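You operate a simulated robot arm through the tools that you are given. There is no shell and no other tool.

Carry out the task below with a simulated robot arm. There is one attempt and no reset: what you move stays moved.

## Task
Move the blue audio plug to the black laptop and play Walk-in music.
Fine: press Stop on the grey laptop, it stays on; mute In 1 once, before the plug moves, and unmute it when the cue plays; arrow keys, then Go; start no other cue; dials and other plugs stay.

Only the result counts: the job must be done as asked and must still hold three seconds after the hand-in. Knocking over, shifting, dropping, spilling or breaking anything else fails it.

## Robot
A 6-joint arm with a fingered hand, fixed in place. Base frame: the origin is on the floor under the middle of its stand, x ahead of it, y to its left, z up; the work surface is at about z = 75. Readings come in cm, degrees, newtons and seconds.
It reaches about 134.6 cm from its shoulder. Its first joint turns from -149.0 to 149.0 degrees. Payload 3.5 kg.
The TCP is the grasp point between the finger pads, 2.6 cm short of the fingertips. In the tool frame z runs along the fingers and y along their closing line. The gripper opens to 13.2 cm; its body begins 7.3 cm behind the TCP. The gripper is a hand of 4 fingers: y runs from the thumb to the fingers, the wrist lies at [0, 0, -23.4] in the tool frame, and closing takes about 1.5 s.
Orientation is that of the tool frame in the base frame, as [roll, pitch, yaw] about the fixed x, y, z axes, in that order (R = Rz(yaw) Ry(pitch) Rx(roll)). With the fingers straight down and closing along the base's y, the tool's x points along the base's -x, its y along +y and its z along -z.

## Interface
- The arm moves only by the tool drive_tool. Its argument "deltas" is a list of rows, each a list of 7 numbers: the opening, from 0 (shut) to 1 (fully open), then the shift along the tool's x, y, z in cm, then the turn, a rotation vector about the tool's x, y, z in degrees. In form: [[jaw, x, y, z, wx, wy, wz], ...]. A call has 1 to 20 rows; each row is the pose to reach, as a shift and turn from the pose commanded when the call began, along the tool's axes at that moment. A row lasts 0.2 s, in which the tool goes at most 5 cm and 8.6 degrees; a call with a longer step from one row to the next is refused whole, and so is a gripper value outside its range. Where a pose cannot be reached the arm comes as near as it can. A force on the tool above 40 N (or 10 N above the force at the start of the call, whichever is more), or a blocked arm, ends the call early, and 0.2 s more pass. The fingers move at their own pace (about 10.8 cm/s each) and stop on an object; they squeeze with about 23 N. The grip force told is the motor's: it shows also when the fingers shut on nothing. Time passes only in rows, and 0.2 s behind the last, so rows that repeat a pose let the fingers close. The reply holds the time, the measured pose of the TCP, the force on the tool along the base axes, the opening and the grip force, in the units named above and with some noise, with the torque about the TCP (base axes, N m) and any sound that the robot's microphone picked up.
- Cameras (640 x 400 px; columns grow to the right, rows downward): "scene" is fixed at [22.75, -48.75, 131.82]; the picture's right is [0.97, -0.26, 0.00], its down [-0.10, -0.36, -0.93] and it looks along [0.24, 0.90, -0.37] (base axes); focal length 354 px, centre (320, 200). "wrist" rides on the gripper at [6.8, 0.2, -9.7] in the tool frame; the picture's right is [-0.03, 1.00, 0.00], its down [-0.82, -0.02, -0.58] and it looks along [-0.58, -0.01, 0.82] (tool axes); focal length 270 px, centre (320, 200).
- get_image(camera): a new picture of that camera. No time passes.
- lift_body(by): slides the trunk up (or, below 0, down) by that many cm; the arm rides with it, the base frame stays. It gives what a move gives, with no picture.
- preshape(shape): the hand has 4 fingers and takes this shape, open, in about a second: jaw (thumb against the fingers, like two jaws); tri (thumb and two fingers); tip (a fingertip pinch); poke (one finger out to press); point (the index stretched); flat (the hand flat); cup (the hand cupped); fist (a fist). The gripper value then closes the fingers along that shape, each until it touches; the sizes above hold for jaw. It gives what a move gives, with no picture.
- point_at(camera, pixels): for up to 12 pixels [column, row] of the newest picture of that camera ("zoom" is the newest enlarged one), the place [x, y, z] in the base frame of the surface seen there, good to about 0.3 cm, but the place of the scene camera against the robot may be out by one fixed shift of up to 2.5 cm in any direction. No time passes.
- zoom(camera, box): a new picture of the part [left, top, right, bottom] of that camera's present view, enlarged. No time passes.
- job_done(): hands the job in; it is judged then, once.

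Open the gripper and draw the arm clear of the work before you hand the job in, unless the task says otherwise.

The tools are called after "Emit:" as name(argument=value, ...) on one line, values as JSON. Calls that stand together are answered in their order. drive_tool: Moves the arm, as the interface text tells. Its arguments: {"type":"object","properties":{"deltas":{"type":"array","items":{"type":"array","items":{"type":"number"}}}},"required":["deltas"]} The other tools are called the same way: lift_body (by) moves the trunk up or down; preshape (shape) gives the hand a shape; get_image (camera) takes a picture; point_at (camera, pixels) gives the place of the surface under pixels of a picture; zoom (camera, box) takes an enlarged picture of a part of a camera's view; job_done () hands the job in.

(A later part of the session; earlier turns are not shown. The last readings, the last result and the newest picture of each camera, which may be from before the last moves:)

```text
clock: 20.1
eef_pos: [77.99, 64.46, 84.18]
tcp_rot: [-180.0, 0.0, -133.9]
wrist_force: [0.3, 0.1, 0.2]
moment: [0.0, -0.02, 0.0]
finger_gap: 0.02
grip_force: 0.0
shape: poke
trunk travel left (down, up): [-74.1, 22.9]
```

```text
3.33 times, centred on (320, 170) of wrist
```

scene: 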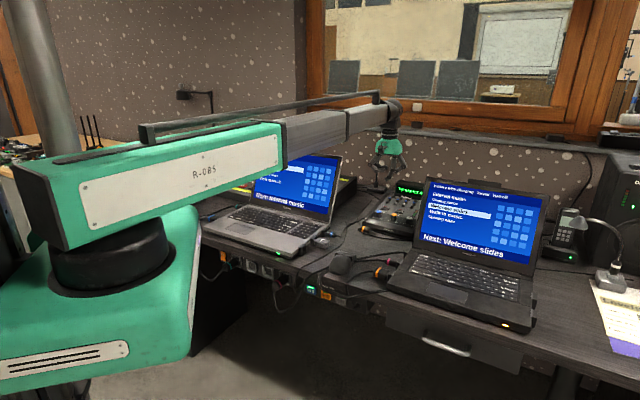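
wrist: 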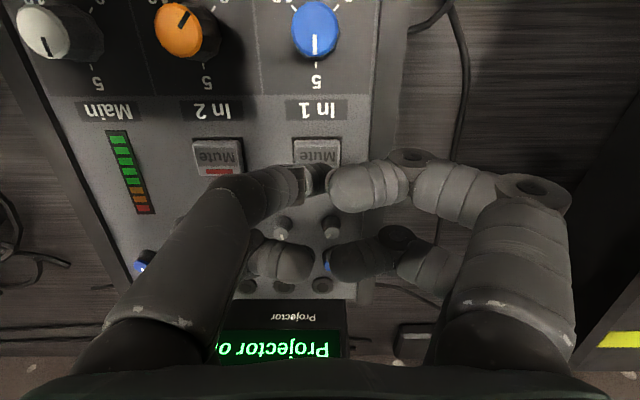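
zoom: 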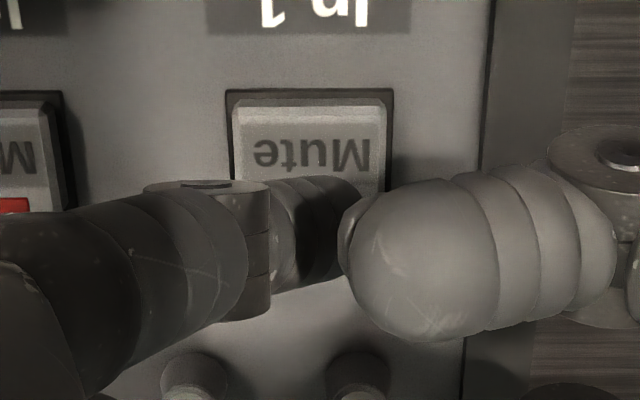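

By both views the tip sits about 0.7-1 cm too far back (towards the small knobs) relative to the button centre. I shift 0.8 cm towards the desk front and re-check before pressing.

Emit:
drive_tool(deltas=[[1, 0.8, -0.15, 0, 0, 0, 0], [1, 0.8, -0.15, 0, 0, 0, 0]])

Emit:
lift_body(by=-0.8)

Emit:
zoom(camera="scene", box=[370, 180, 410, 220])

Emit:
zoom(camera="wrist", box=[260, 110, 380, 230])

```text
clock: 20.7
eef_pos: [77.47, 63.67, 84.18]
tcp_rot: [180.0, 0.1, -134.1]
wrist_force: [-1.0, 0.5, -0.5]
moment: [0.02, 0.05, 0.01]
finger_gap: 0.0
grip_force: 0.0
shape: poke
trunk travel left (down, up): [-74.1, 22.9]
```

```text
clock: 21.2
eef_pos: [77.47, 63.76, 83.29]
tcp_rot: [-180.0, 0.0, -134.0]
wrist_force: [1.1, 0.2, -1.2]
moment: [0.0, 0.02, 0.01]
finger_gap: 0.0
grip_force: 0.1
shape: poke
trunk travel left (down, up): [-73.3, 23.7]
```

```text
10.00 times, centred on (390, 200) of scene
```

zoom: 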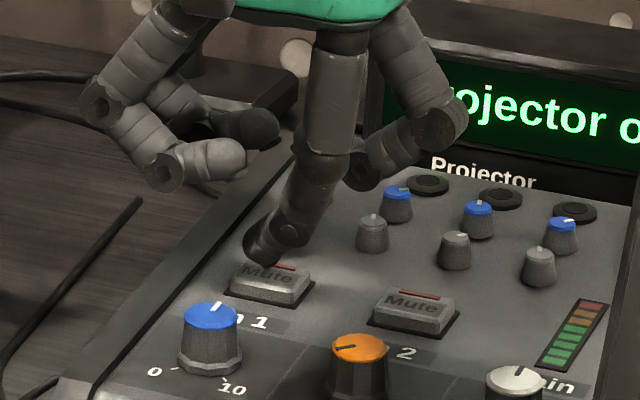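

```text
3.33 times, centred on (320, 170) of wrist
```

zoom: 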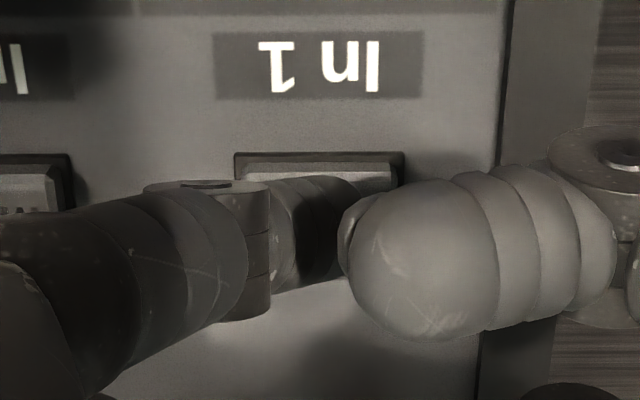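

The tip is now right over the In 1 Mute key (tip px (268,258), key centre (270,280), about 0.6 cm above). I press in small steps, once.

Emit:
lift_body(by=-0.4)

Emit:
lift_body(by=-0.25)

```text
clock: 21.8
eef_pos: [77.57, 63.84, 82.99]
tcp_rot: [180.0, 0.1, -134.1]
wrist_force: [-0.1, -0.3, -0.8]
moment: [-0.04, -0.02, -0.04]
finger_gap: 0.03
grip_force: 0.1
shape: poke
trunk travel left (down, up): [-72.9, 24.1]
```

```text
clock: 22.3
eef_pos: [77.51, 63.7, 82.65]
tcp_rot: [-180.0, 0.0, -134.0]
wrist_force: [0.2, 0.2, -0.5]
moment: [-0.01, -0.02, -0.03]
finger_gap: 0.02
grip_force: 0.1
shape: poke
trunk travel left (down, up): [-72.6, 24.4]
```

No contact yet at TCP z=82.65. I keep lowering in 0.2 cm steps.

Emit:
lift_body(by=-0.2)

```text
clock: 22.8
eef_pos: [77.41, 63.75, 82.53]
tcp_rot: [179.9, 0.0, -134.0]
wrist_force: [-0.5, -1.0, 0.8]
moment: [0.0, 0.0, 0.01]
finger_gap: 0.0
grip_force: 0.1
shape: poke
trunk travel left (down, up): [-72.4, 24.6]
heard: click
```

A click was heard. I lift off at once and look at the mixer.

Emit:
lift_body(by=3)

Emit:
zoom(camera="scene", box=[370, 180, 410, 220])

Emit:
get_image(camera="wrist")

```text
clock: 23.6
eef_pos: [77.5, 63.77, 85.53]
tcp_rot: [180.0, 0.1, -134.0]
wrist_force: [0.6, -0.4, 0.2]
moment: [0.01, 0.02, 0.0]
finger_gap: 0.01
grip_force: 0.1
shape: poke
trunk travel left (down, up): [-75.4, 21.6]
```

```text
10.00 times, centred on (390, 200) of scene
```

zoom: 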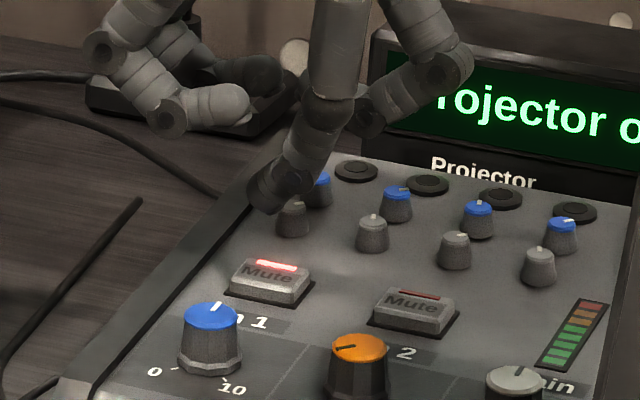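

```text
taken
```

wrist: 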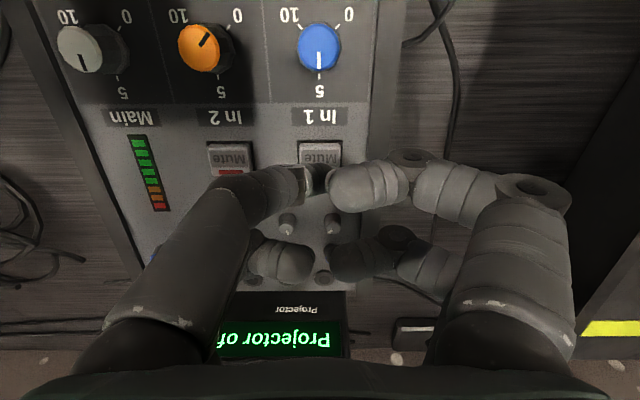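

In 1 is muted: its red light is on. Now I raise the trunk and go to a spot between the laptops, turning the hand so the wrist camera looks at the black laptop's left side, and take the fingertip-pinch shape on the way.

Emit:
lift_body(by=17.5)

Emit:
drive_tool(deltas=[[1, 2.5, 0.3, 0, 0, 0, 8.2], [1, 5.0, 0.6, 0, 0, 0, 16.4], [1, 7.6, 0.85, 0, 0, 0, 24.5], [1, 10.1, 1.1, 0, 0, 0, 32.7], [1, 12.6, 1.4, 0, 0, 0, 40.9], [1, 15.1, 1.7, 0, 0, 0, 49.1], [1, 17.6, 2.0, 0, 0, 0, 57.3], [1, 20.1, 2.3, 0, 0, 0, 65.5], [1, 22.7, 2.5, 0, 0, 0, 73.6], [1, 25.2, 2.8, 0, 0, 0, 81.8], [1, 27.7, 3.1, 0, 0, 0, 90]])

Emit:
get_image(camera="wrist")

Emit:
get_image(camera="scene")

```text
clock: 25.5
eef_pos: [77.39, 63.8, 102.96]
tcp_rot: [180.0, 0.0, -134.0]
wrist_force: [0.0, -0.4, 0.6]
moment: [-0.02, -0.01, 0.01]
finger_gap: 0.04
grip_force: 0.0
shape: poke
trunk travel left (down, up): [-92.9, 4.1]
```

```text
clock: 27.9
eef_pos: [55.97, 45.75, 103.08]
tcp_rot: [-180.0, -0.1, 135.8]
wrist_force: [-0.9, -0.2, -1.1]
moment: [0.0, -0.04, 0.01]
finger_gap: 0.0
grip_force: 0.1
shape: poke
trunk travel left (down, up): [-92.9, 4.1]
```

```text
taken
```

wrist: 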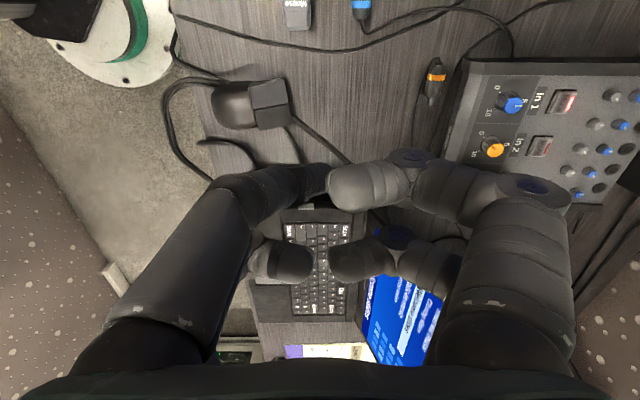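

```text
taken
```

scene: 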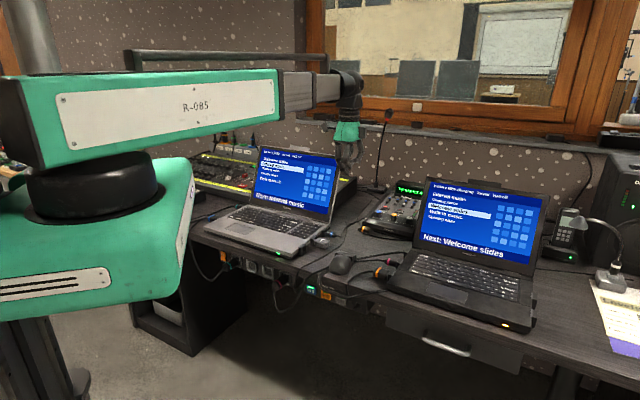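

The fingers hide the black laptop's left edge. I switch to the fingertip-pinch shape, which I need for the plug, and look again.

Emit:
preshape(shape="tip")

Emit:
get_image(camera="wrist")

Emit:
zoom(camera="scene", box=[320, 100, 380, 180])

```text
clock: 28.8
eef_pos: [56.03, 45.91, 103.05]
tcp_rot: [179.9, 0.0, 136.0]
wrist_force: [0.2, -0.6, -0.8]
moment: [-0.02, 0.0, -0.03]
finger_gap: 13.2
grip_force: 0.2
shape: tip
trunk travel left (down, up): [-92.9, 4.1]
```

```text
taken
```

wrist: 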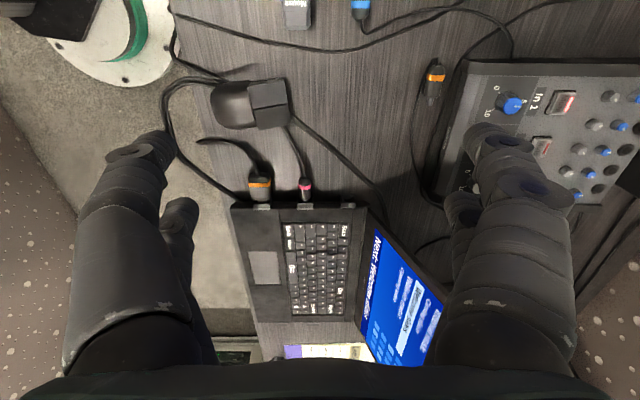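

```text
5.00 times, centred on (350, 140) of scene
```

zoom: 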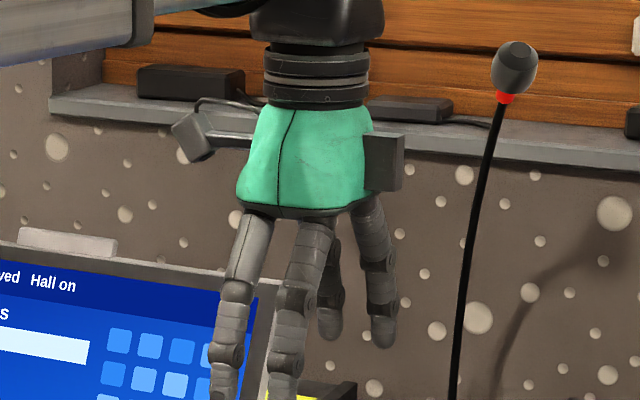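

Now the black laptop's left edge is in full view with housings at wrist px (262,205), (305,205) and (348,205). I enlarge it.

Emit:
zoom(camera="wrist", box=[220, 160, 380, 260])

Emit:
zoom(camera="wrist", box=[220, 270, 380, 380])

Emit:
point_at(camera="wrist", pixels=[[262, 205], [305, 205], [348, 205], [260, 187], [305, 188], [361, 3], [362, 14], [435, 78], [333, 205], [320, 208]])

```text
4.00 times, centred on (300, 210) of wrist
```

zoom: 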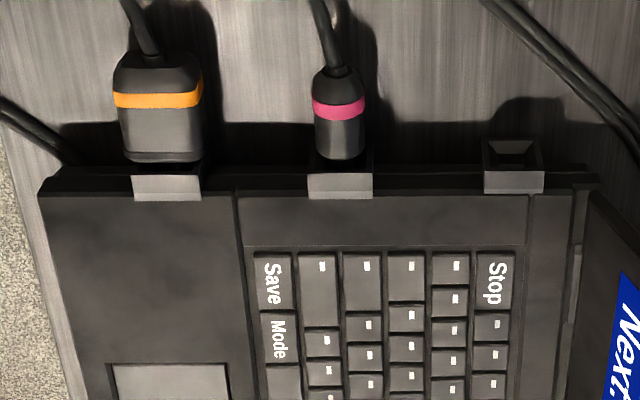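

```text
3.64 times, centred on (300, 325) of wrist
```

zoom: 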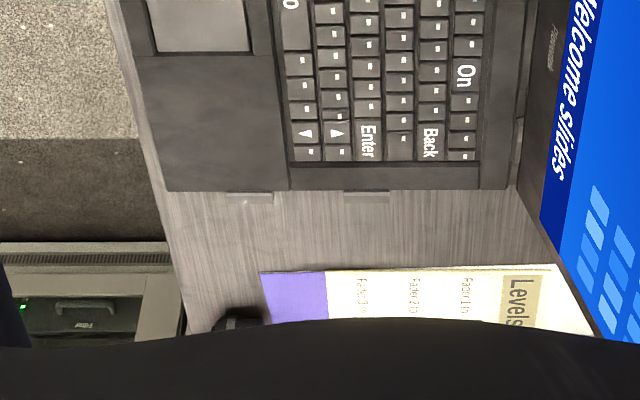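

```text
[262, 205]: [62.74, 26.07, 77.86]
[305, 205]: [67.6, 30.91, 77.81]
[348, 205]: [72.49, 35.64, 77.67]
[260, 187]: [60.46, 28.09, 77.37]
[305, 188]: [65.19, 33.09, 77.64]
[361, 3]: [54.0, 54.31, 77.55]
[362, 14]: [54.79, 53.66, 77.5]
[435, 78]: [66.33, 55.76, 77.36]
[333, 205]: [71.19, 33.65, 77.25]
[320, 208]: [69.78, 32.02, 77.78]
```

The rear-left housing at zoom px (512,165) is empty with an open mouth; the right side has two more housings. I tilt the hand 30° so the camera looks more level at the left-side sockets, then lower for a closer look.

Emit:
drive_tool(deltas=[[1, -1.3, 0.8, -0.6, 0, -6, 0], [1, -2.6, 1.6, -1.2, 0, -12, 0], [1, -3.9, 2.4, -1.9, 0, -18, 0], [1, -5.2, 3.2, -2.5, 0, -24, 0], [1, -6.4, 4.0, -3.13, 0, -30, 0], [1, -6.4, 4.0, -3.13, 0, -30, 0]])

Emit:
get_image(camera="wrist")

```text
clock: 30.2
eef_pos: [63.37, 44.4, 106.31]
tcp_rot: [180.0, 30.1, 136.0]
wrist_force: [0.6, 0.2, -0.5]
moment: [0.02, 0.03, -0.04]
finger_gap: 13.18
grip_force: 0.1
shape: tip
out of reach, approached as far as the arm can: row 1, 2, 3, 4
trunk travel left (down, up): [-92.9, 4.1]
```

```text
taken
```

wrist: 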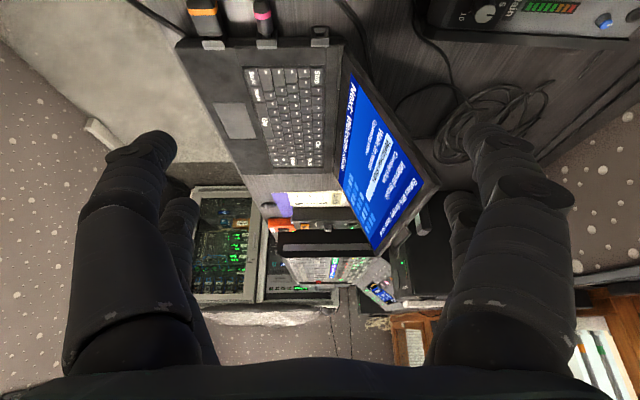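

The tilt works. I lower the trunk 14 cm for a more level view of the sockets.

Emit:
lift_body(by=-14)

Emit:
get_image(camera="wrist")

Emit:
get_image(camera="scene")

```text
clock: 31.9
eef_pos: [63.31, 44.45, 92.18]
tcp_rot: [180.0, 30.0, 136.0]
wrist_force: [-0.3, 0.3, -0.5]
moment: [0.0, 0.01, -0.01]
finger_gap: 13.18
grip_force: 0.1
shape: tip
trunk travel left (down, up): [-78.9, 18.1]
```

```text
taken
```

wrist: 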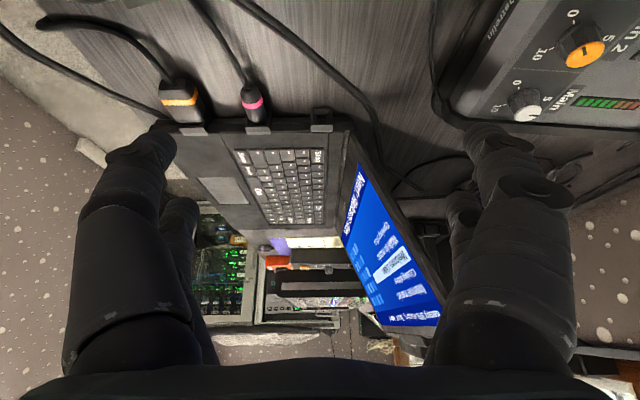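

```text
taken
```

scene: 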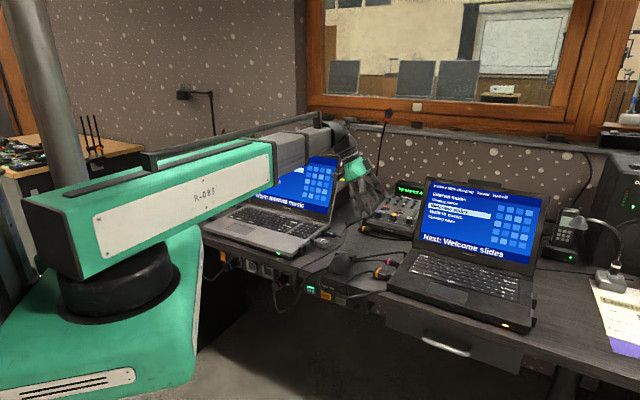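

The sockets are now at wrist px (190,125), (258,127) and (321,120). I enlarge them for the shape of the openings.

Emit:
zoom(camera="wrist", box=[230, 80, 350, 160])

Emit:
zoom(camera="wrist", box=[295, 95, 345, 145])

Emit:
point_at(camera="zoom", pixels=[[320, 150], [320, 190], [320, 230], [240, 190], [400, 190], [320, 120], [320, 260]])

```text
5.00 times, centred on (290, 120) of wrist
```

zoom: 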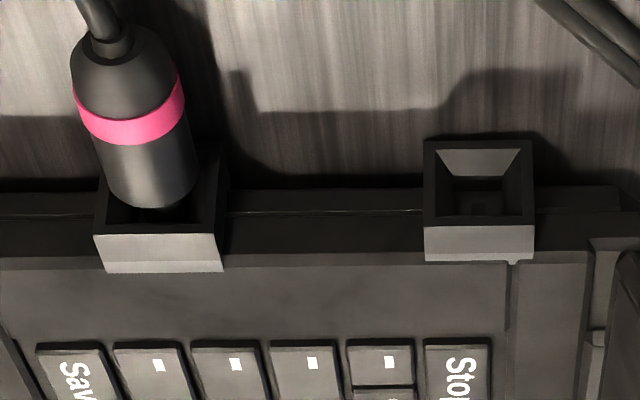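

```text
8.00 times, centred on (320, 120) of wrist
```

zoom: 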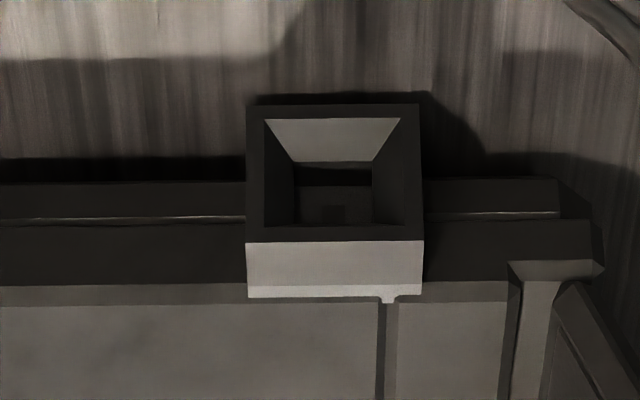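

```text
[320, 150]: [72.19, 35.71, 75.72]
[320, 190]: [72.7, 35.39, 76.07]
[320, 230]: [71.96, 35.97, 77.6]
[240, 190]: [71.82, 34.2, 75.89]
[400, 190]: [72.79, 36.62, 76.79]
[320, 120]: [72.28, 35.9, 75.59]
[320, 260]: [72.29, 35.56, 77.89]
```

The empty rear-left socket is a square funnel about 2.3 cm wide. I compare with the grey laptop's empty socket and the black laptop's right-side housings in the scene view to tell which is the audio jack.

Emit:
zoom(camera="scene", box=[296, 228, 336, 258])

Emit:
zoom(camera="scene", box=[505, 280, 555, 335])

Emit:
lift_body(by=-6)

Emit:
get_image(camera="wrist")

```text
13.33 times, centred on (316, 243) of scene
```

zoom: 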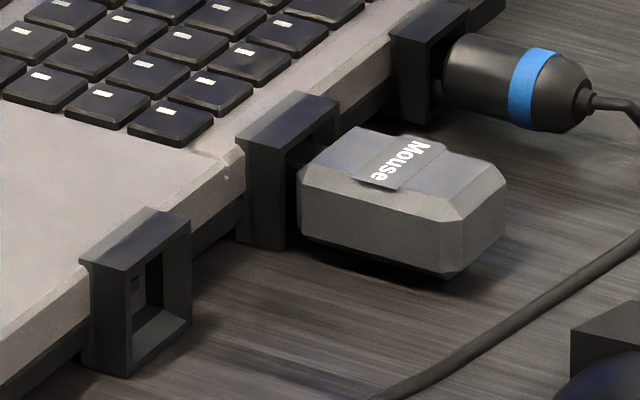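

```text
7.27 times, centred on (530, 308) of scene
```

zoom: 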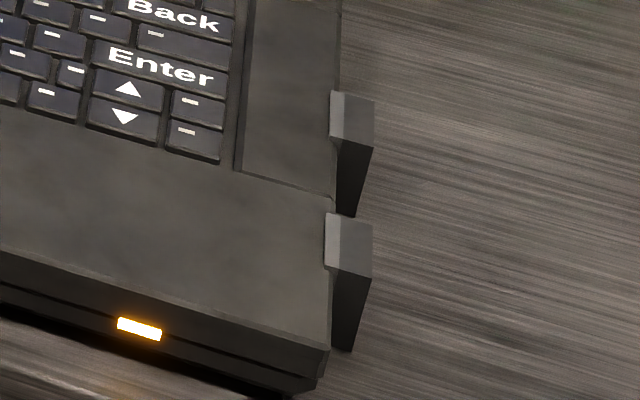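

```text
clock: 32.9
eef_pos: [63.38, 44.3, 86.28]
tcp_rot: [180.0, 30.0, 136.0]
wrist_force: [-0.5, -0.1, 0.0]
moment: [-0.02, -0.03, 0.03]
finger_gap: 13.2
grip_force: 0.0
shape: tip
trunk travel left (down, up): [-72.9, 24.1]
```

```text
taken
```

wrist: 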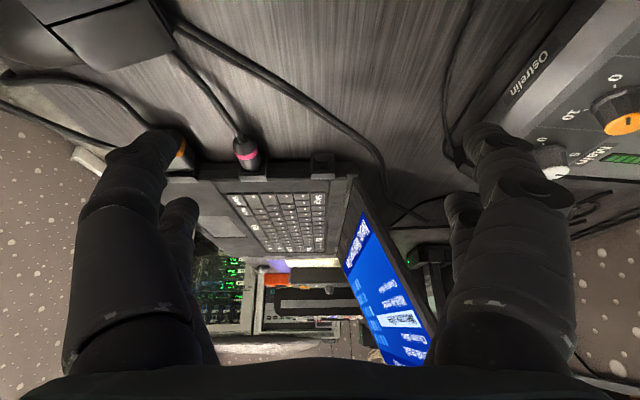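

The rear-left socket is at px (322,163) now, seen more level. I enlarge its opening.

Emit:
zoom(camera="wrist", box=[302, 145, 342, 181])

Emit:
zoom(camera="wrist", box=[220, 120, 350, 210])

```text
11.11 times, centred on (322, 163) of wrist
```

zoom: 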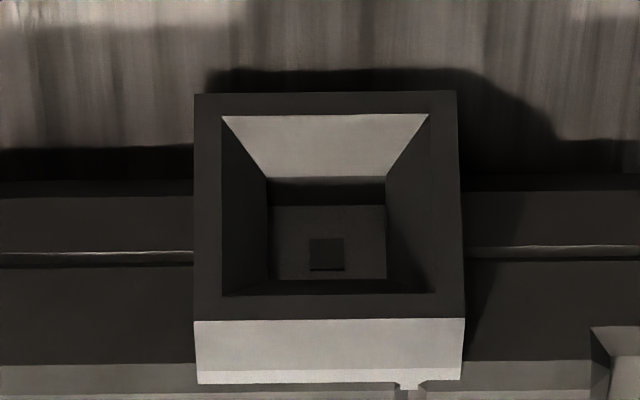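

```text
4.44 times, centred on (285, 165) of wrist
```

zoom: 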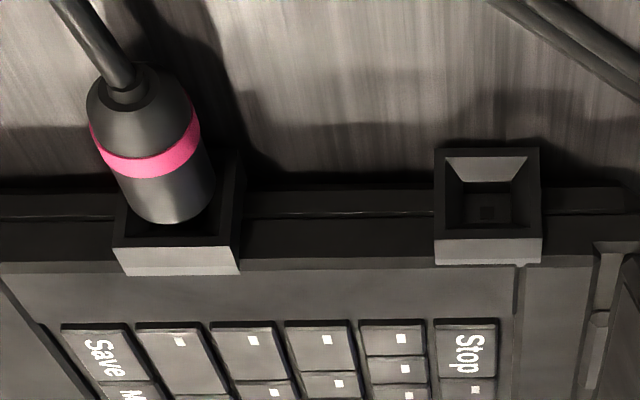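

The socket's back plate has a small square jack hole at zoom px (326,254). Before choosing, I raise the hand and, in free air, see how the pinch closes.

Emit:
lift_body(by=16)

Emit:
drive_tool(deltas=[[0.5, 0, 0, 0, 0, 0, 0], [0.2, 0, 0, 0, 0, 0, 0], [0.2, 0, 0, 0, 0, 0, 0], [0.2, 0, 0, 0, 0, 0, 0], [0.2, 0, 0, 0, 0, 0, 0], [0.2, 0, 0, 0, 0, 0, 0]])

Emit:
get_image(camera="wrist")

Emit:
zoom(camera="scene", box=[320, 90, 420, 190])

```text
clock: 34.7
eef_pos: [63.41, 44.39, 102.1]
tcp_rot: [180.0, 30.1, 136.0]
wrist_force: [-0.7, -0.6, 0.4]
moment: [0.01, -0.02, -0.02]
finger_gap: 13.19
grip_force: 0.1
shape: tip
trunk travel left (down, up): [-88.9, 8.1]
```

```text
clock: 36.1
eef_pos: [63.31, 44.49, 102.19]
tcp_rot: [-180.0, 30.0, 136.1]
wrist_force: [-0.2, -0.6, 0.3]
moment: [-0.01, -0.01, -0.02]
finger_gap: 2.7
grip_force: 0.0
shape: tip
trunk travel left (down, up): [-88.9, 8.1]
```

```text
taken
```

wrist: 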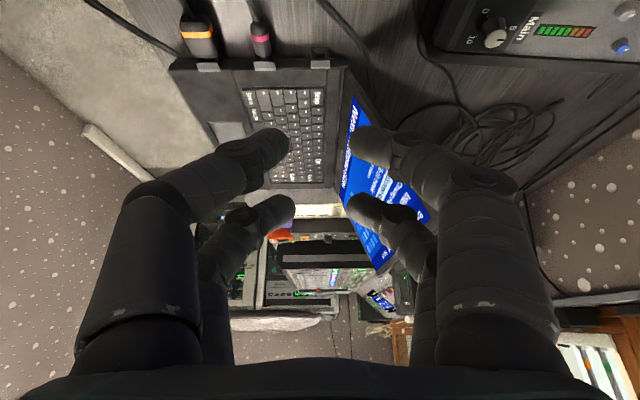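

```text
4.00 times, centred on (370, 140) of scene
```

zoom: 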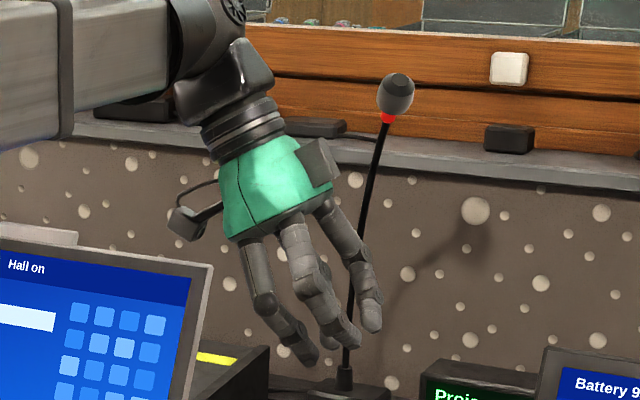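

Both finger pairs close together in the tip shape (tips at px (270,140)/(370,145) and (280,207)/(365,208)). I measure their spacing and close fully to see which ones meet.

Emit:
point_at(camera="wrist", pixels=[[275, 142], [365, 145], [283, 207], [360, 208], [275, 165], [365, 168]])

Emit:
drive_tool(deltas=[[0.0, 0, 0, 0, 0, 0, 0], [0.0, 0, 0, 0, 0, 0, 0], [0.0, 0, 0, 0, 0, 0, 0], [0.0, 0, 0, 0, 0, 0, 0]])

Emit:
get_image(camera="wrist")

Emit:
zoom(camera="scene", box=[320, 90, 420, 190])

```text
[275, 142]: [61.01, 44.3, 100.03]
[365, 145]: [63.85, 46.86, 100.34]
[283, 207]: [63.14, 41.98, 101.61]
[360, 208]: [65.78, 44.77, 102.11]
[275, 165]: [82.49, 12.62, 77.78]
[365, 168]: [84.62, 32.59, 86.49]
```

```text
clock: 37.1
eef_pos: [63.47, 44.38, 102.2]
tcp_rot: [-180.0, 30.0, 135.9]
wrist_force: [-0.3, 0.7, 0.0]
moment: [0.02, 0.0, -0.02]
finger_gap: 0.02
grip_force: 23.1
shape: tip
trunk travel left (down, up): [-88.9, 8.1]
```

```text
taken
```

wrist: 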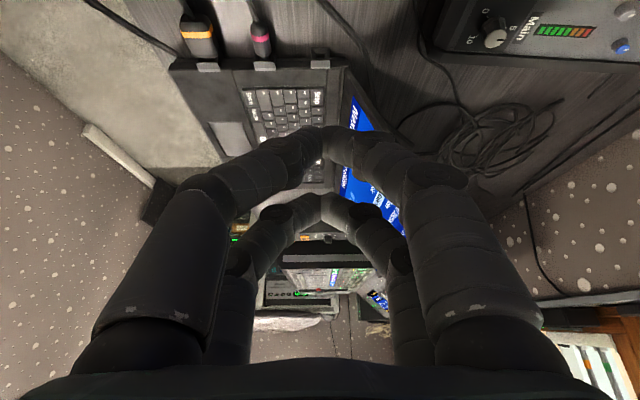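

```text
4.00 times, centred on (370, 140) of scene
```

zoom: 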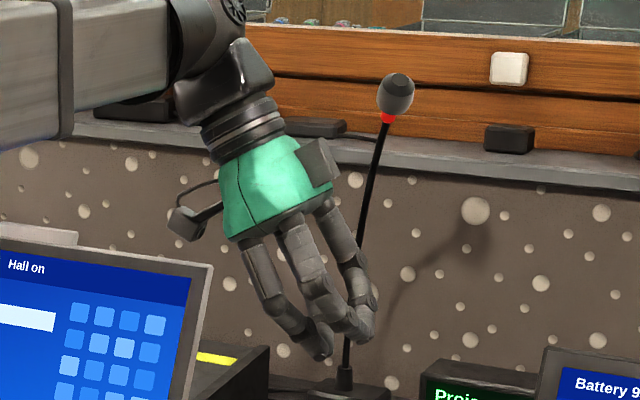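

Both pairs meet at tool x ≈ ±1.75 cm, 3.5 cm apart. I open again, set the hand upright, and try turning it by 180° so the camera looks at the grey laptop's right side and the plug.

Emit:
drive_tool(deltas=[[1, 0.7, 0.0, 0.3, 0, 6, 0], [1, 1.4, 0.1, 0.6, 0, 12, 0], [1, 2.1, 0.1, 1.0, 0, 18, 0], [1, 2.8, 0.15, 1.3, 0, 24, 0], [1, 3.38, 0.18, 1.63, 0, 30, 0], [1, 3.38, 0.18, 1.63, 0, 30, 0]])

Emit:
lift_body(by=6)

Emit:
drive_tool(deltas=[[1, 0, 0, 0, 0, 0, 8.5], [1, 0, 0, 0, 0, 0, 17], [1, 0, 0, 0, 0, 0, 25.5], [1, 0, 0, 0, 0, 0, 34], [1, 0, 0, 0, 0, 0, 42.5], [1, 0, 0, 0, 0, 0, 51], [1, 0, 0, 0, 0, 0, 59.5], [1, 0, 0, 0, 0, 0, 68], [1, 0, 0, 0, 0, 0, 76.5], [1, 0, 0, 0, 0, 0, 85], [1, 0, 0, 0, 0, 0, 90]])

```text
clock: 38.5
eef_pos: [62.05, 45.97, 98.98]
tcp_rot: [180.0, -0.1, 136.0]
wrist_force: [-1.3, 0.0, 0.5]
moment: [-0.03, 0.01, -0.01]
finger_gap: 13.19
grip_force: 0.1
shape: tip
out of reach, approached as far as the arm can: row 1, 2, 3, 4
trunk travel left (down, up): [-88.9, 8.1]
```

```text
clock: 39.5
eef_pos: [62.03, 45.88, 105.05]
tcp_rot: [179.9, -0.1, 136.0]
wrist_force: [0.2, -0.1, -0.6]
moment: [0.01, 0.0, 0.0]
finger_gap: 13.19
grip_force: 0.1
shape: tip
trunk travel left (down, up): [-94.9, 2.1]
```

```text
clock: 41.9
eef_pos: [61.98, 45.98, 105.07]
tcp_rot: [-179.9, 0.0, 45.7]
wrist_force: [0.3, 0.1, 0.1]
moment: [-0.03, 0.0, -0.02]
finger_gap: 13.16
grip_force: 0.1
shape: tip
trunk travel left (down, up): [-94.9, 2.1]
```

The turn to yaw 46° goes through without trouble. I continue another 90° to yaw -44°.

Emit:
drive_tool(deltas=[[1, 0, 0, 0, 0, 0, 8.5], [1, 0, 0, 0, 0, 0, 17], [1, 0, 0, 0, 0, 0, 25.5], [1, 0, 0, 0, 0, 0, 34], [1, 0, 0, 0, 0, 0, 42.5], [1, 0, 0, 0, 0, 0, 51], [1, 0, 0, 0, 0, 0, 59.5], [1, 0, 0, 0, 0, 0, 68], [1, 0, 0, 0, 0, 0, 76.5], [1, 0, 0, 0, 0, 0, 85], [1, 0, 0, 0, 0, 0, 90]])

Emit:
get_image(camera="wrist")

```text
clock: 44.3
eef_pos: [62.04, 45.87, 105.03]
tcp_rot: [180.0, 0.0, -43.7]
wrist_force: [-0.9, 1.1, -1.0]
moment: [0.0, 0.01, 0.01]
finger_gap: 13.18
grip_force: 0.0
shape: tip
trunk travel left (down, up): [-94.9, 2.1]
```

```text
taken
```

wrist: 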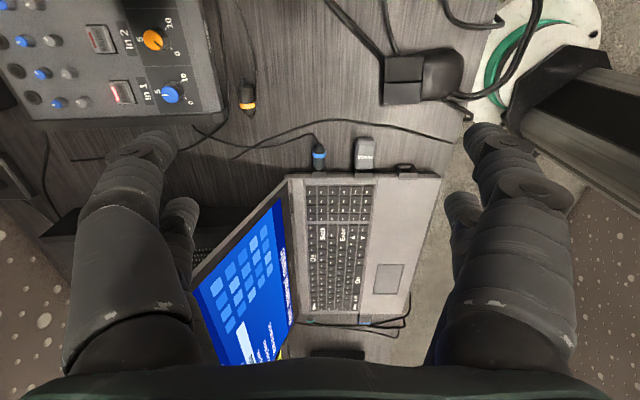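

The wrist turned fully; the blue plug is at px (318,155) and the grey sockets at (318,175), (362,170), (405,170). I enlarge this area and measure the plug.

Emit:
zoom(camera="wrist", box=[280, 120, 440, 200])

Emit:
point_at(camera="wrist", pixels=[[318, 175], [318, 167], [318, 160], [318, 152], [317, 145], [362, 155], [405, 170], [330, 120], [255, 150]])

```text
4.00 times, centred on (360, 160) of wrist
```

zoom: 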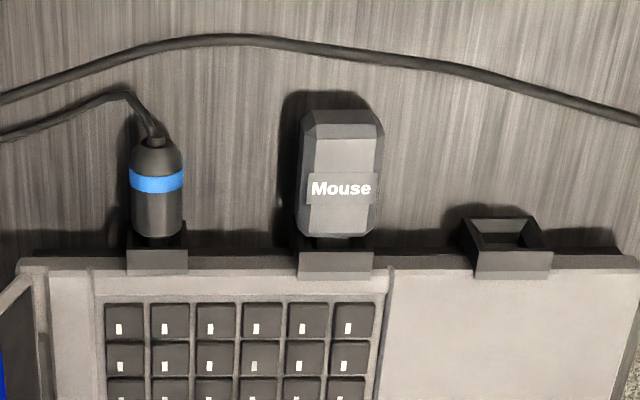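

```text
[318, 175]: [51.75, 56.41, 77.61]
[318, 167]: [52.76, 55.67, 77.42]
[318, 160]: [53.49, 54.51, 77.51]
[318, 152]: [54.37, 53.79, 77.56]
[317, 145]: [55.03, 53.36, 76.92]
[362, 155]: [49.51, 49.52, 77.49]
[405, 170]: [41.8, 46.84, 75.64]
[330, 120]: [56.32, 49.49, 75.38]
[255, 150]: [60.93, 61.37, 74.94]
```

I look closely at the grey laptop's empty front socket here, to compare its hole with the one on the black laptop.

Emit:
zoom(camera="wrist", box=[390, 160, 425, 190])

Emit:
get_image(camera="scene")

Emit:
point_at(camera="scene", pixels=[[570, 215], [560, 250], [590, 222], [608, 260], [610, 280], [625, 175], [612, 150], [540, 210], [600, 310], [620, 250]])

Emit:
zoom(camera="scene", box=[500, 160, 640, 340])

```text
13.33 times, centred on (408, 175) of wrist
```

zoom: 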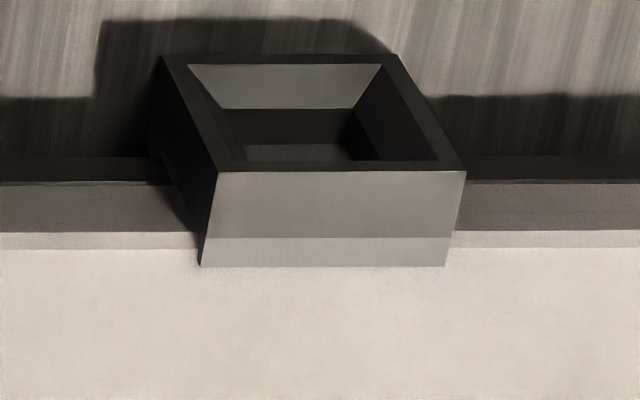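

```text
taken
```

scene: 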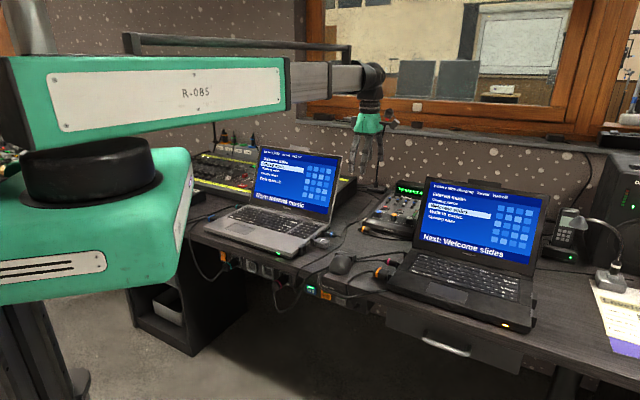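

```text
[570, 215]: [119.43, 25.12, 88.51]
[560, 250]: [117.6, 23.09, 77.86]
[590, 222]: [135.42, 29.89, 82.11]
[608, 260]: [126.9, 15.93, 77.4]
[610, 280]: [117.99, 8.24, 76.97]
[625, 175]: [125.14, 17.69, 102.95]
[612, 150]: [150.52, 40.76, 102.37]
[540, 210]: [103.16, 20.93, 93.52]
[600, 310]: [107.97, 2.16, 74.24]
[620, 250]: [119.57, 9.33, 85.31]
```

```text
2.22 times, centred on (570, 250) of scene
```

zoom: 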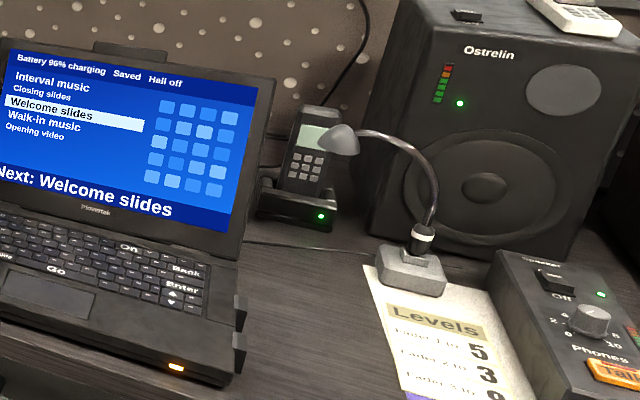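

All housings look alike from outside, so I also want to see into the black laptop's two right-side sockets. I travel in front of the screens, at full height, to its right side.

Emit:
drive_tool(deltas=[[1, 4.65, 0.93, 0, 0, 0, 0], [1, 9.3, 1.87, 0, 0, 0, 0], [1, 13.95, 2.8, 0, 0, 0, 0], [1, 18.6, 3.73, 0, 0, 0, 0], [1, 23.25, 4.67, 0, 0, 0, 0], [1, 27.9, 5.6, 0, 0, 0, 0], [1, 32.55, 6.53, 0, 0, 0, 0], [1, 37.2, 7.47, 0, 0, 0, 0], [1, 41.85, 8.4, 0, 0, 0, 0], [1, 46.5, 9.33, 0, 0, 0, 0], [1, 51.15, 10.27, 0, 0, 0, 0], [1, 55.8, 11.2, 0, 0, 0, 0]])

Emit:
get_image(camera="wrist")

Emit:
get_image(camera="scene")

```text
clock: 46.9
eef_pos: [94.42, -0.93, 104.9]
tcp_rot: [179.9, 0.0, -44.0]
wrist_force: [0.1, 0.2, -0.3]
moment: [0.03, -0.02, 0.02]
finger_gap: 13.17
grip_force: 0.1
shape: tip
trunk travel left (down, up): [-94.9, 2.1]
```

```text
taken
```

wrist: 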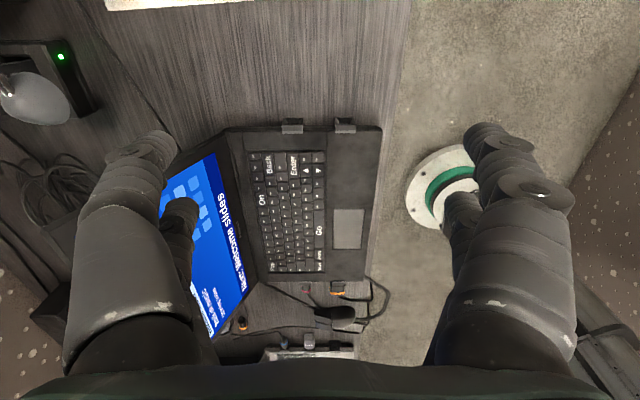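

```text
taken
```

scene: 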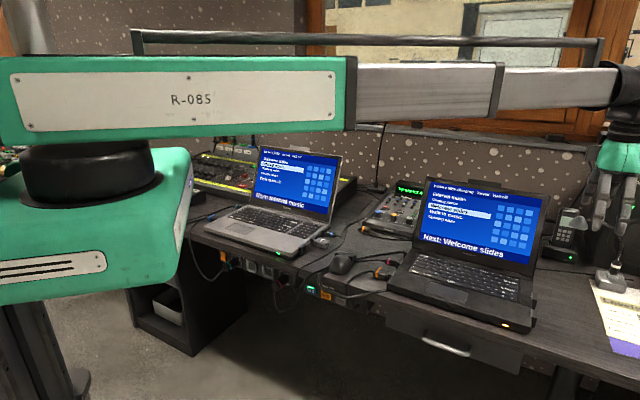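

The two right-side housings are at px (293,127) and (345,126). I measure them, then tilt the hand towards them and lower for a level look.

Emit:
point_at(camera="wrist", pixels=[[293, 127], [345, 126], [317, 170], [305, 170], [319, 230], [60, 100], [150, 90], [270, 20]])

Emit:
drive_tool(deltas=[[1, 0.5, 0, -0.6, 0, -6, 0], [1, 1.0, 0, -1.2, 0, -12, 0], [1, 1.5, 0, -1.9, 0, -18, 0], [1, 2.0, 0, -2.5, 0, -24, 0], [1, 2.5, 0, -3.13, 0, -30, 0], [1, 2.5, 0, -3.13, 0, -30, 0]])

Emit:
lift_body(by=-14)

Emit:
get_image(camera="wrist")

```text
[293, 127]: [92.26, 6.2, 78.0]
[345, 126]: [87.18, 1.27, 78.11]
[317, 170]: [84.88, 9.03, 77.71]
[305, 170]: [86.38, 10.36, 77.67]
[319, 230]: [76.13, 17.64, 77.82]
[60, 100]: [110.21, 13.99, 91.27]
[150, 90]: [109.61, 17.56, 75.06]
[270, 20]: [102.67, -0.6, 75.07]
```

```text
clock: 48.3
eef_pos: [96.03, -2.57, 108.19]
tcp_rot: [-180.0, 30.1, -44.1]
wrist_force: [0.7, 0.2, -0.5]
moment: [-0.01, -0.01, 0.05]
finger_gap: 13.16
grip_force: 0.0
shape: tip
out of reach, approached as far as the arm can: row 1, 2, 3, 4
trunk travel left (down, up): [-94.9, 2.1]
```

```text
clock: 50.0
eef_pos: [96.12, -2.64, 94.19]
tcp_rot: [-179.9, 30.0, -44.0]
wrist_force: [-0.1, 0.4, 0.1]
moment: [0.02, 0.03, 0.02]
finger_gap: 13.2
grip_force: 0.0
shape: tip
trunk travel left (down, up): [-80.9, 16.1]
```

```text
taken
```

wrist: 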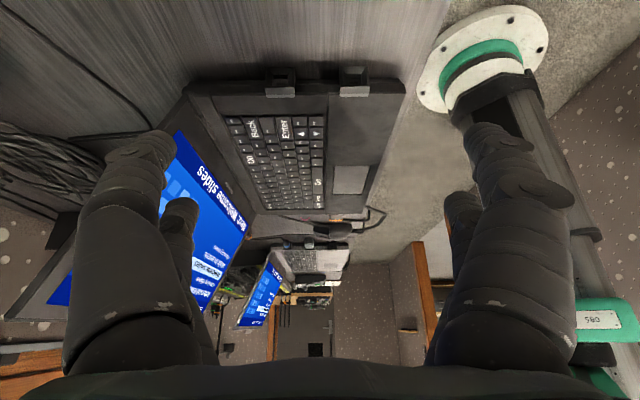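

The two right-side sockets are at px (280,80) and (353,78). I enlarge them to see their holes.

Emit:
zoom(camera="wrist", box=[255, 50, 385, 115])

Emit:
zoom(camera="wrist", box=[262, 60, 302, 102])

Emit:
zoom(camera="wrist", box=[334, 58, 374, 100])

```text
4.92 times, centred on (320, 82) of wrist
```

zoom: 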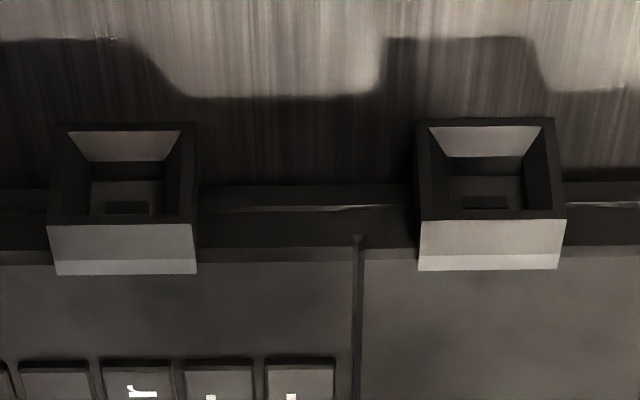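

```text
9.52 times, centred on (282, 81) of wrist
```

zoom: 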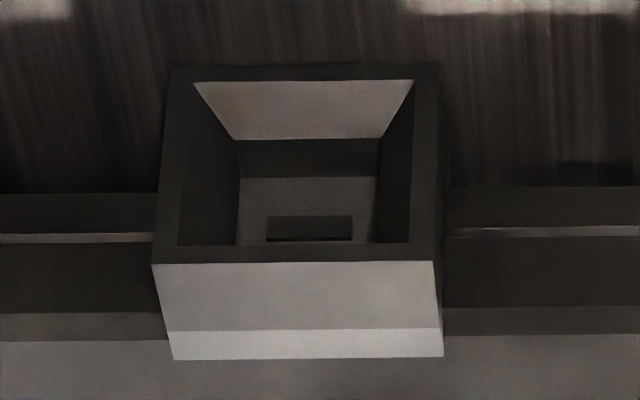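

```text
9.52 times, centred on (354, 79) of wrist
```

zoom: 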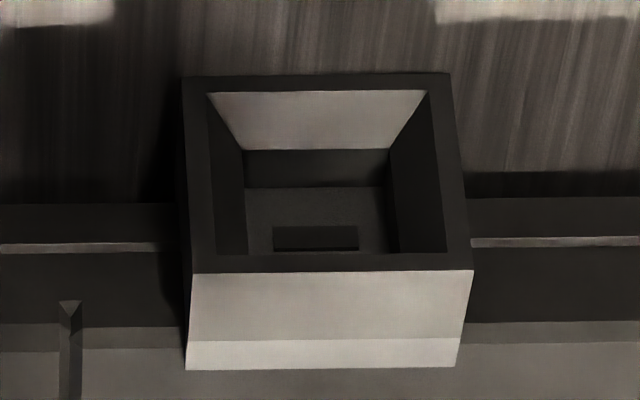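

The right-side sockets have wide slots (USB), while the rear-left one has the small jack hole, so the rear-left socket is the audio jack. I raise, set the hand upright, go back between the laptops, and check the three-finger shape there.

Emit:
lift_body(by=14)

Emit:
drive_tool(deltas=[[1, 0.3, 0, 0.5, 0, 6, 0], [1, 0.6, 0, 1.0, 0, 12, 0], [1, 0.9, 0, 1.5, 0, 18, 0], [1, 1.2, 0, 2.1, 0, 24, 0], [1, 1.56, 0, 2.7, 0, 30, 0], [1, 1.56, 0, 2.7, 0, 30, 0]])

```text
clock: 51.7
eef_pos: [96.07, -2.65, 108.19]
tcp_rot: [-179.9, 30.0, -44.0]
wrist_force: [0.3, 0.2, -1.0]
moment: [-0.01, 0.02, -0.01]
finger_gap: 13.19
grip_force: 0.1
shape: tip
trunk travel left (down, up): [-94.9, 2.1]
```

```text
clock: 53.1
eef_pos: [96.24, -2.62, 105.08]
tcp_rot: [-180.0, -0.1, -44.0]
wrist_force: [0.5, -0.6, 0.2]
moment: [0.01, 0.0, 0.01]
finger_gap: 13.18
grip_force: 0.1
shape: tip
out of reach, approached as far as the arm can: row 1, 2, 3, 4
trunk travel left (down, up): [-94.9, 2.1]
```

The hand is upright at (96.2, -2.6, 105.1). I go back along the same clear line to between the laptops.

Emit:
drive_tool(deltas=[[1, -4.7, -0.86, 0, 0, 0, 0], [1, -9.4, -1.72, 0, 0, 0, 0], [1, -14.1, -2.58, 0, 0, 0, 0], [1, -18.8, -3.45, 0, 0, 0, 0], [1, -23.5, -4.3, 0, 0, 0, 0], [1, -28.2, -5.2, 0, 0, 0, 0], [1, -32.9, -6.0, 0, 0, 0, 0], [1, -37.6, -6.9, 0, 0, 0, 0], [1, -42.3, -7.75, 0, 0, 0, 0], [1, -47, -8.6, 0, 0, 0, 0], [1, -51.7, -9.5, 0, 0, 0, 0], [1, -56.4, -10.3, 0, 0, 0, 0], [1, -61.2, -11.2, 0, 0, 0, 0]])

Emit:
preshape(shape="tri")

Emit:
get_image(camera="wrist")

Emit:
drive_tool(deltas=[[0.2, 0, 0, 0, 0, 0, 0], [0.2, 0, 0, 0, 0, 0, 0], [0.2, 0, 0, 0, 0, 0, 0], [0.2, 0, 0, 0, 0, 0, 0], [0.2, 0, 0, 0, 0, 0, 0], [0.2, 0, 0, 0, 0, 0, 0]])

Emit:
get_image(camera="wrist")

```text
clock: 55.9
eef_pos: [61.1, 46.67, 105.01]
tcp_rot: [-179.9, 0.4, -42.8]
wrist_force: [0.0, -0.9, -0.3]
moment: [-0.03, 0.0, 0.01]
finger_gap: 13.18
grip_force: 0.0
shape: tip
out of reach, approached as far as the arm can: row 13
trunk travel left (down, up): [-94.9, 2.1]
```

```text
clock: 56.8
eef_pos: [61.03, 46.45, 105.02]
tcp_rot: [-179.9, 0.3, -42.8]
wrist_force: [0.4, 0.6, 0.1]
moment: [-0.03, 0.01, 0.0]
finger_gap: 13.21
grip_force: 0.0
shape: tri
trunk travel left (down, up): [-94.9, 2.1]
```

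```text
taken
```

wrist: 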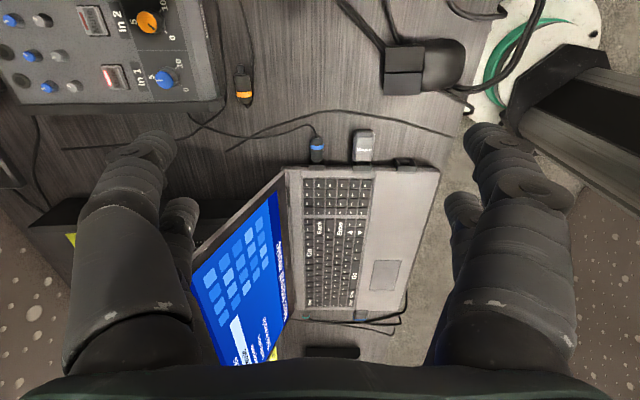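

```text
clock: 58.2
eef_pos: [61.02, 46.71, 105.06]
tcp_rot: [-180.0, 0.4, -42.8]
wrist_force: [0.4, -0.4, 0.0]
moment: [0.02, -0.01, -0.03]
finger_gap: 2.66
grip_force: 0.0
shape: tri
trunk travel left (down, up): [-94.9, 2.1]
```

```text
taken
```

wrist: 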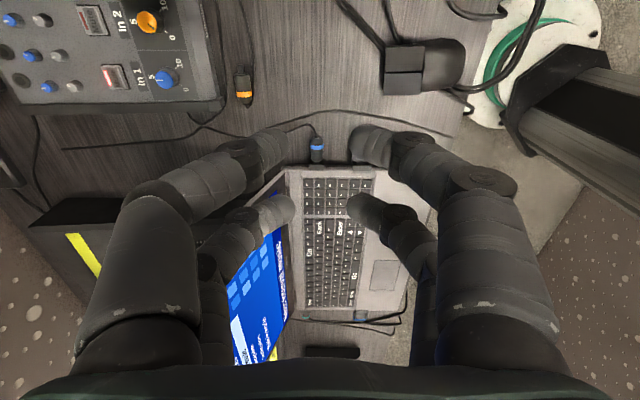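

The shapes look alike when closing, and the wrist's turn limit shows up near yaw -43° here. I measure the thick cable and the table near the black laptop's rear-left socket with the scene camera, since the fingers will come close to it.

Emit:
zoom(camera="scene", box=[370, 230, 430, 275])

Emit:
point_at(camera="zoom", pixels=[[150, 235], [250, 215], [330, 195], [150, 210], [330, 170], [395, 195], [395, 235], [390, 260], [300, 290], [450, 180]])

```text
8.89 times, centred on (400, 252) of scene
```

zoom: 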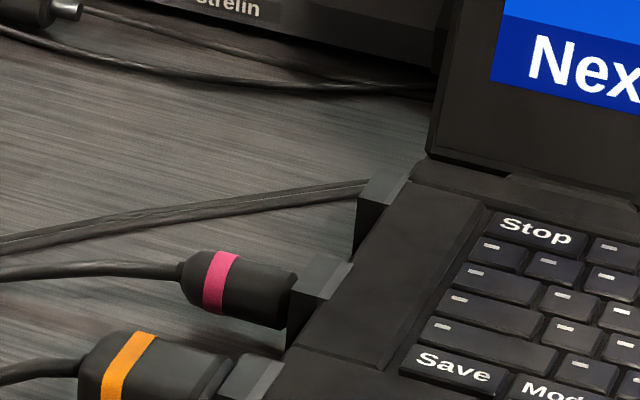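

```text
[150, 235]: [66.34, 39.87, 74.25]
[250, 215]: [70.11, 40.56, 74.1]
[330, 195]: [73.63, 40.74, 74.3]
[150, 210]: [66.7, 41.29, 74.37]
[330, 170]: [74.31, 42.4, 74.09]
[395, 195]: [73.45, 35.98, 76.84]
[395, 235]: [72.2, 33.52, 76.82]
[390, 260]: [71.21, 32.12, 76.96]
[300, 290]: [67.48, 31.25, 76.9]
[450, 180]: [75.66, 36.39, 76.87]
```

The cable there lies flat on the table (about z=75.3), so fingertips kept at 75.7 clear it; the socket's mouth centre is about (72.1, 36.0, 76.5). I take the pinch shape again and turn the hand back to yaw 136° for gripping the plug.

Emit:
preshape(shape="tip")

Emit:
drive_tool(deltas=[[1, 0, 0, 0, 0, 0, -8.5], [1, 0, 0, 0, 0, 0, -17], [1, 0, 0, 0, 0, 0, -25.5], [1, 0, 0, 0, 0, 0, -34], [1, 0, 0, 0, 0, 0, -42.5], [1, 0, 0, 0, 0, 0, -51], [1, 0, 0, 0, 0, 0, -59.5], [1, 0, 0, 0, 0, 0, -68], [1, 0, 0, 0, 0, 0, -76.5], [1, 0, 0, 0, 0, 0, -85], [1, 0, 0, 0, 0, 0, -90]])

Emit:
drive_tool(deltas=[[1, 0, 0, 0, 0, 0, -8.5], [1, 0, 0, 0, 0, 0, -17], [1, 0, 0, 0, 0, 0, -25.5], [1, 0, 0, 0, 0, 0, -34], [1, 0, 0, 0, 0, 0, -42.5], [1, 0, 0, 0, 0, 0, -51], [1, 0, 0, 0, 0, 0, -59.5], [1, 0, 0, 0, 0, 0, -68], [1, 0, 0, 0, 0, 0, -76.5], [1, 0, 0, 0, 0, 0, -85], [1, 0, 0, 0, 0, 0, -90]])

```text
clock: 59.1
eef_pos: [61.03, 46.71, 105.02]
tcp_rot: [-179.9, 0.4, -42.8]
wrist_force: [0.1, -0.3, 0.1]
moment: [-0.02, 0.01, 0.01]
finger_gap: 13.19
grip_force: 0.1
shape: tip
trunk travel left (down, up): [-94.9, 2.1]
```

```text
clock: 61.5
eef_pos: [61.08, 46.62, 104.96]
tcp_rot: [-180.0, -0.1, 46.0]
wrist_force: [-0.2, -0.4, -0.7]
moment: [0.0, 0.01, -0.02]
finger_gap: 13.18
grip_force: 0.0
shape: tip
trunk travel left (down, up): [-94.9, 2.1]
```

```text
clock: 63.9
eef_pos: [60.96, 46.69, 105.14]
tcp_rot: [-180.0, 0.0, 136.2]
wrist_force: [0.5, 0.0, -0.2]
moment: [0.01, 0.0, 0.03]
finger_gap: 13.21
grip_force: 0.0
shape: tip
trunk travel left (down, up): [-94.9, 2.1]
```

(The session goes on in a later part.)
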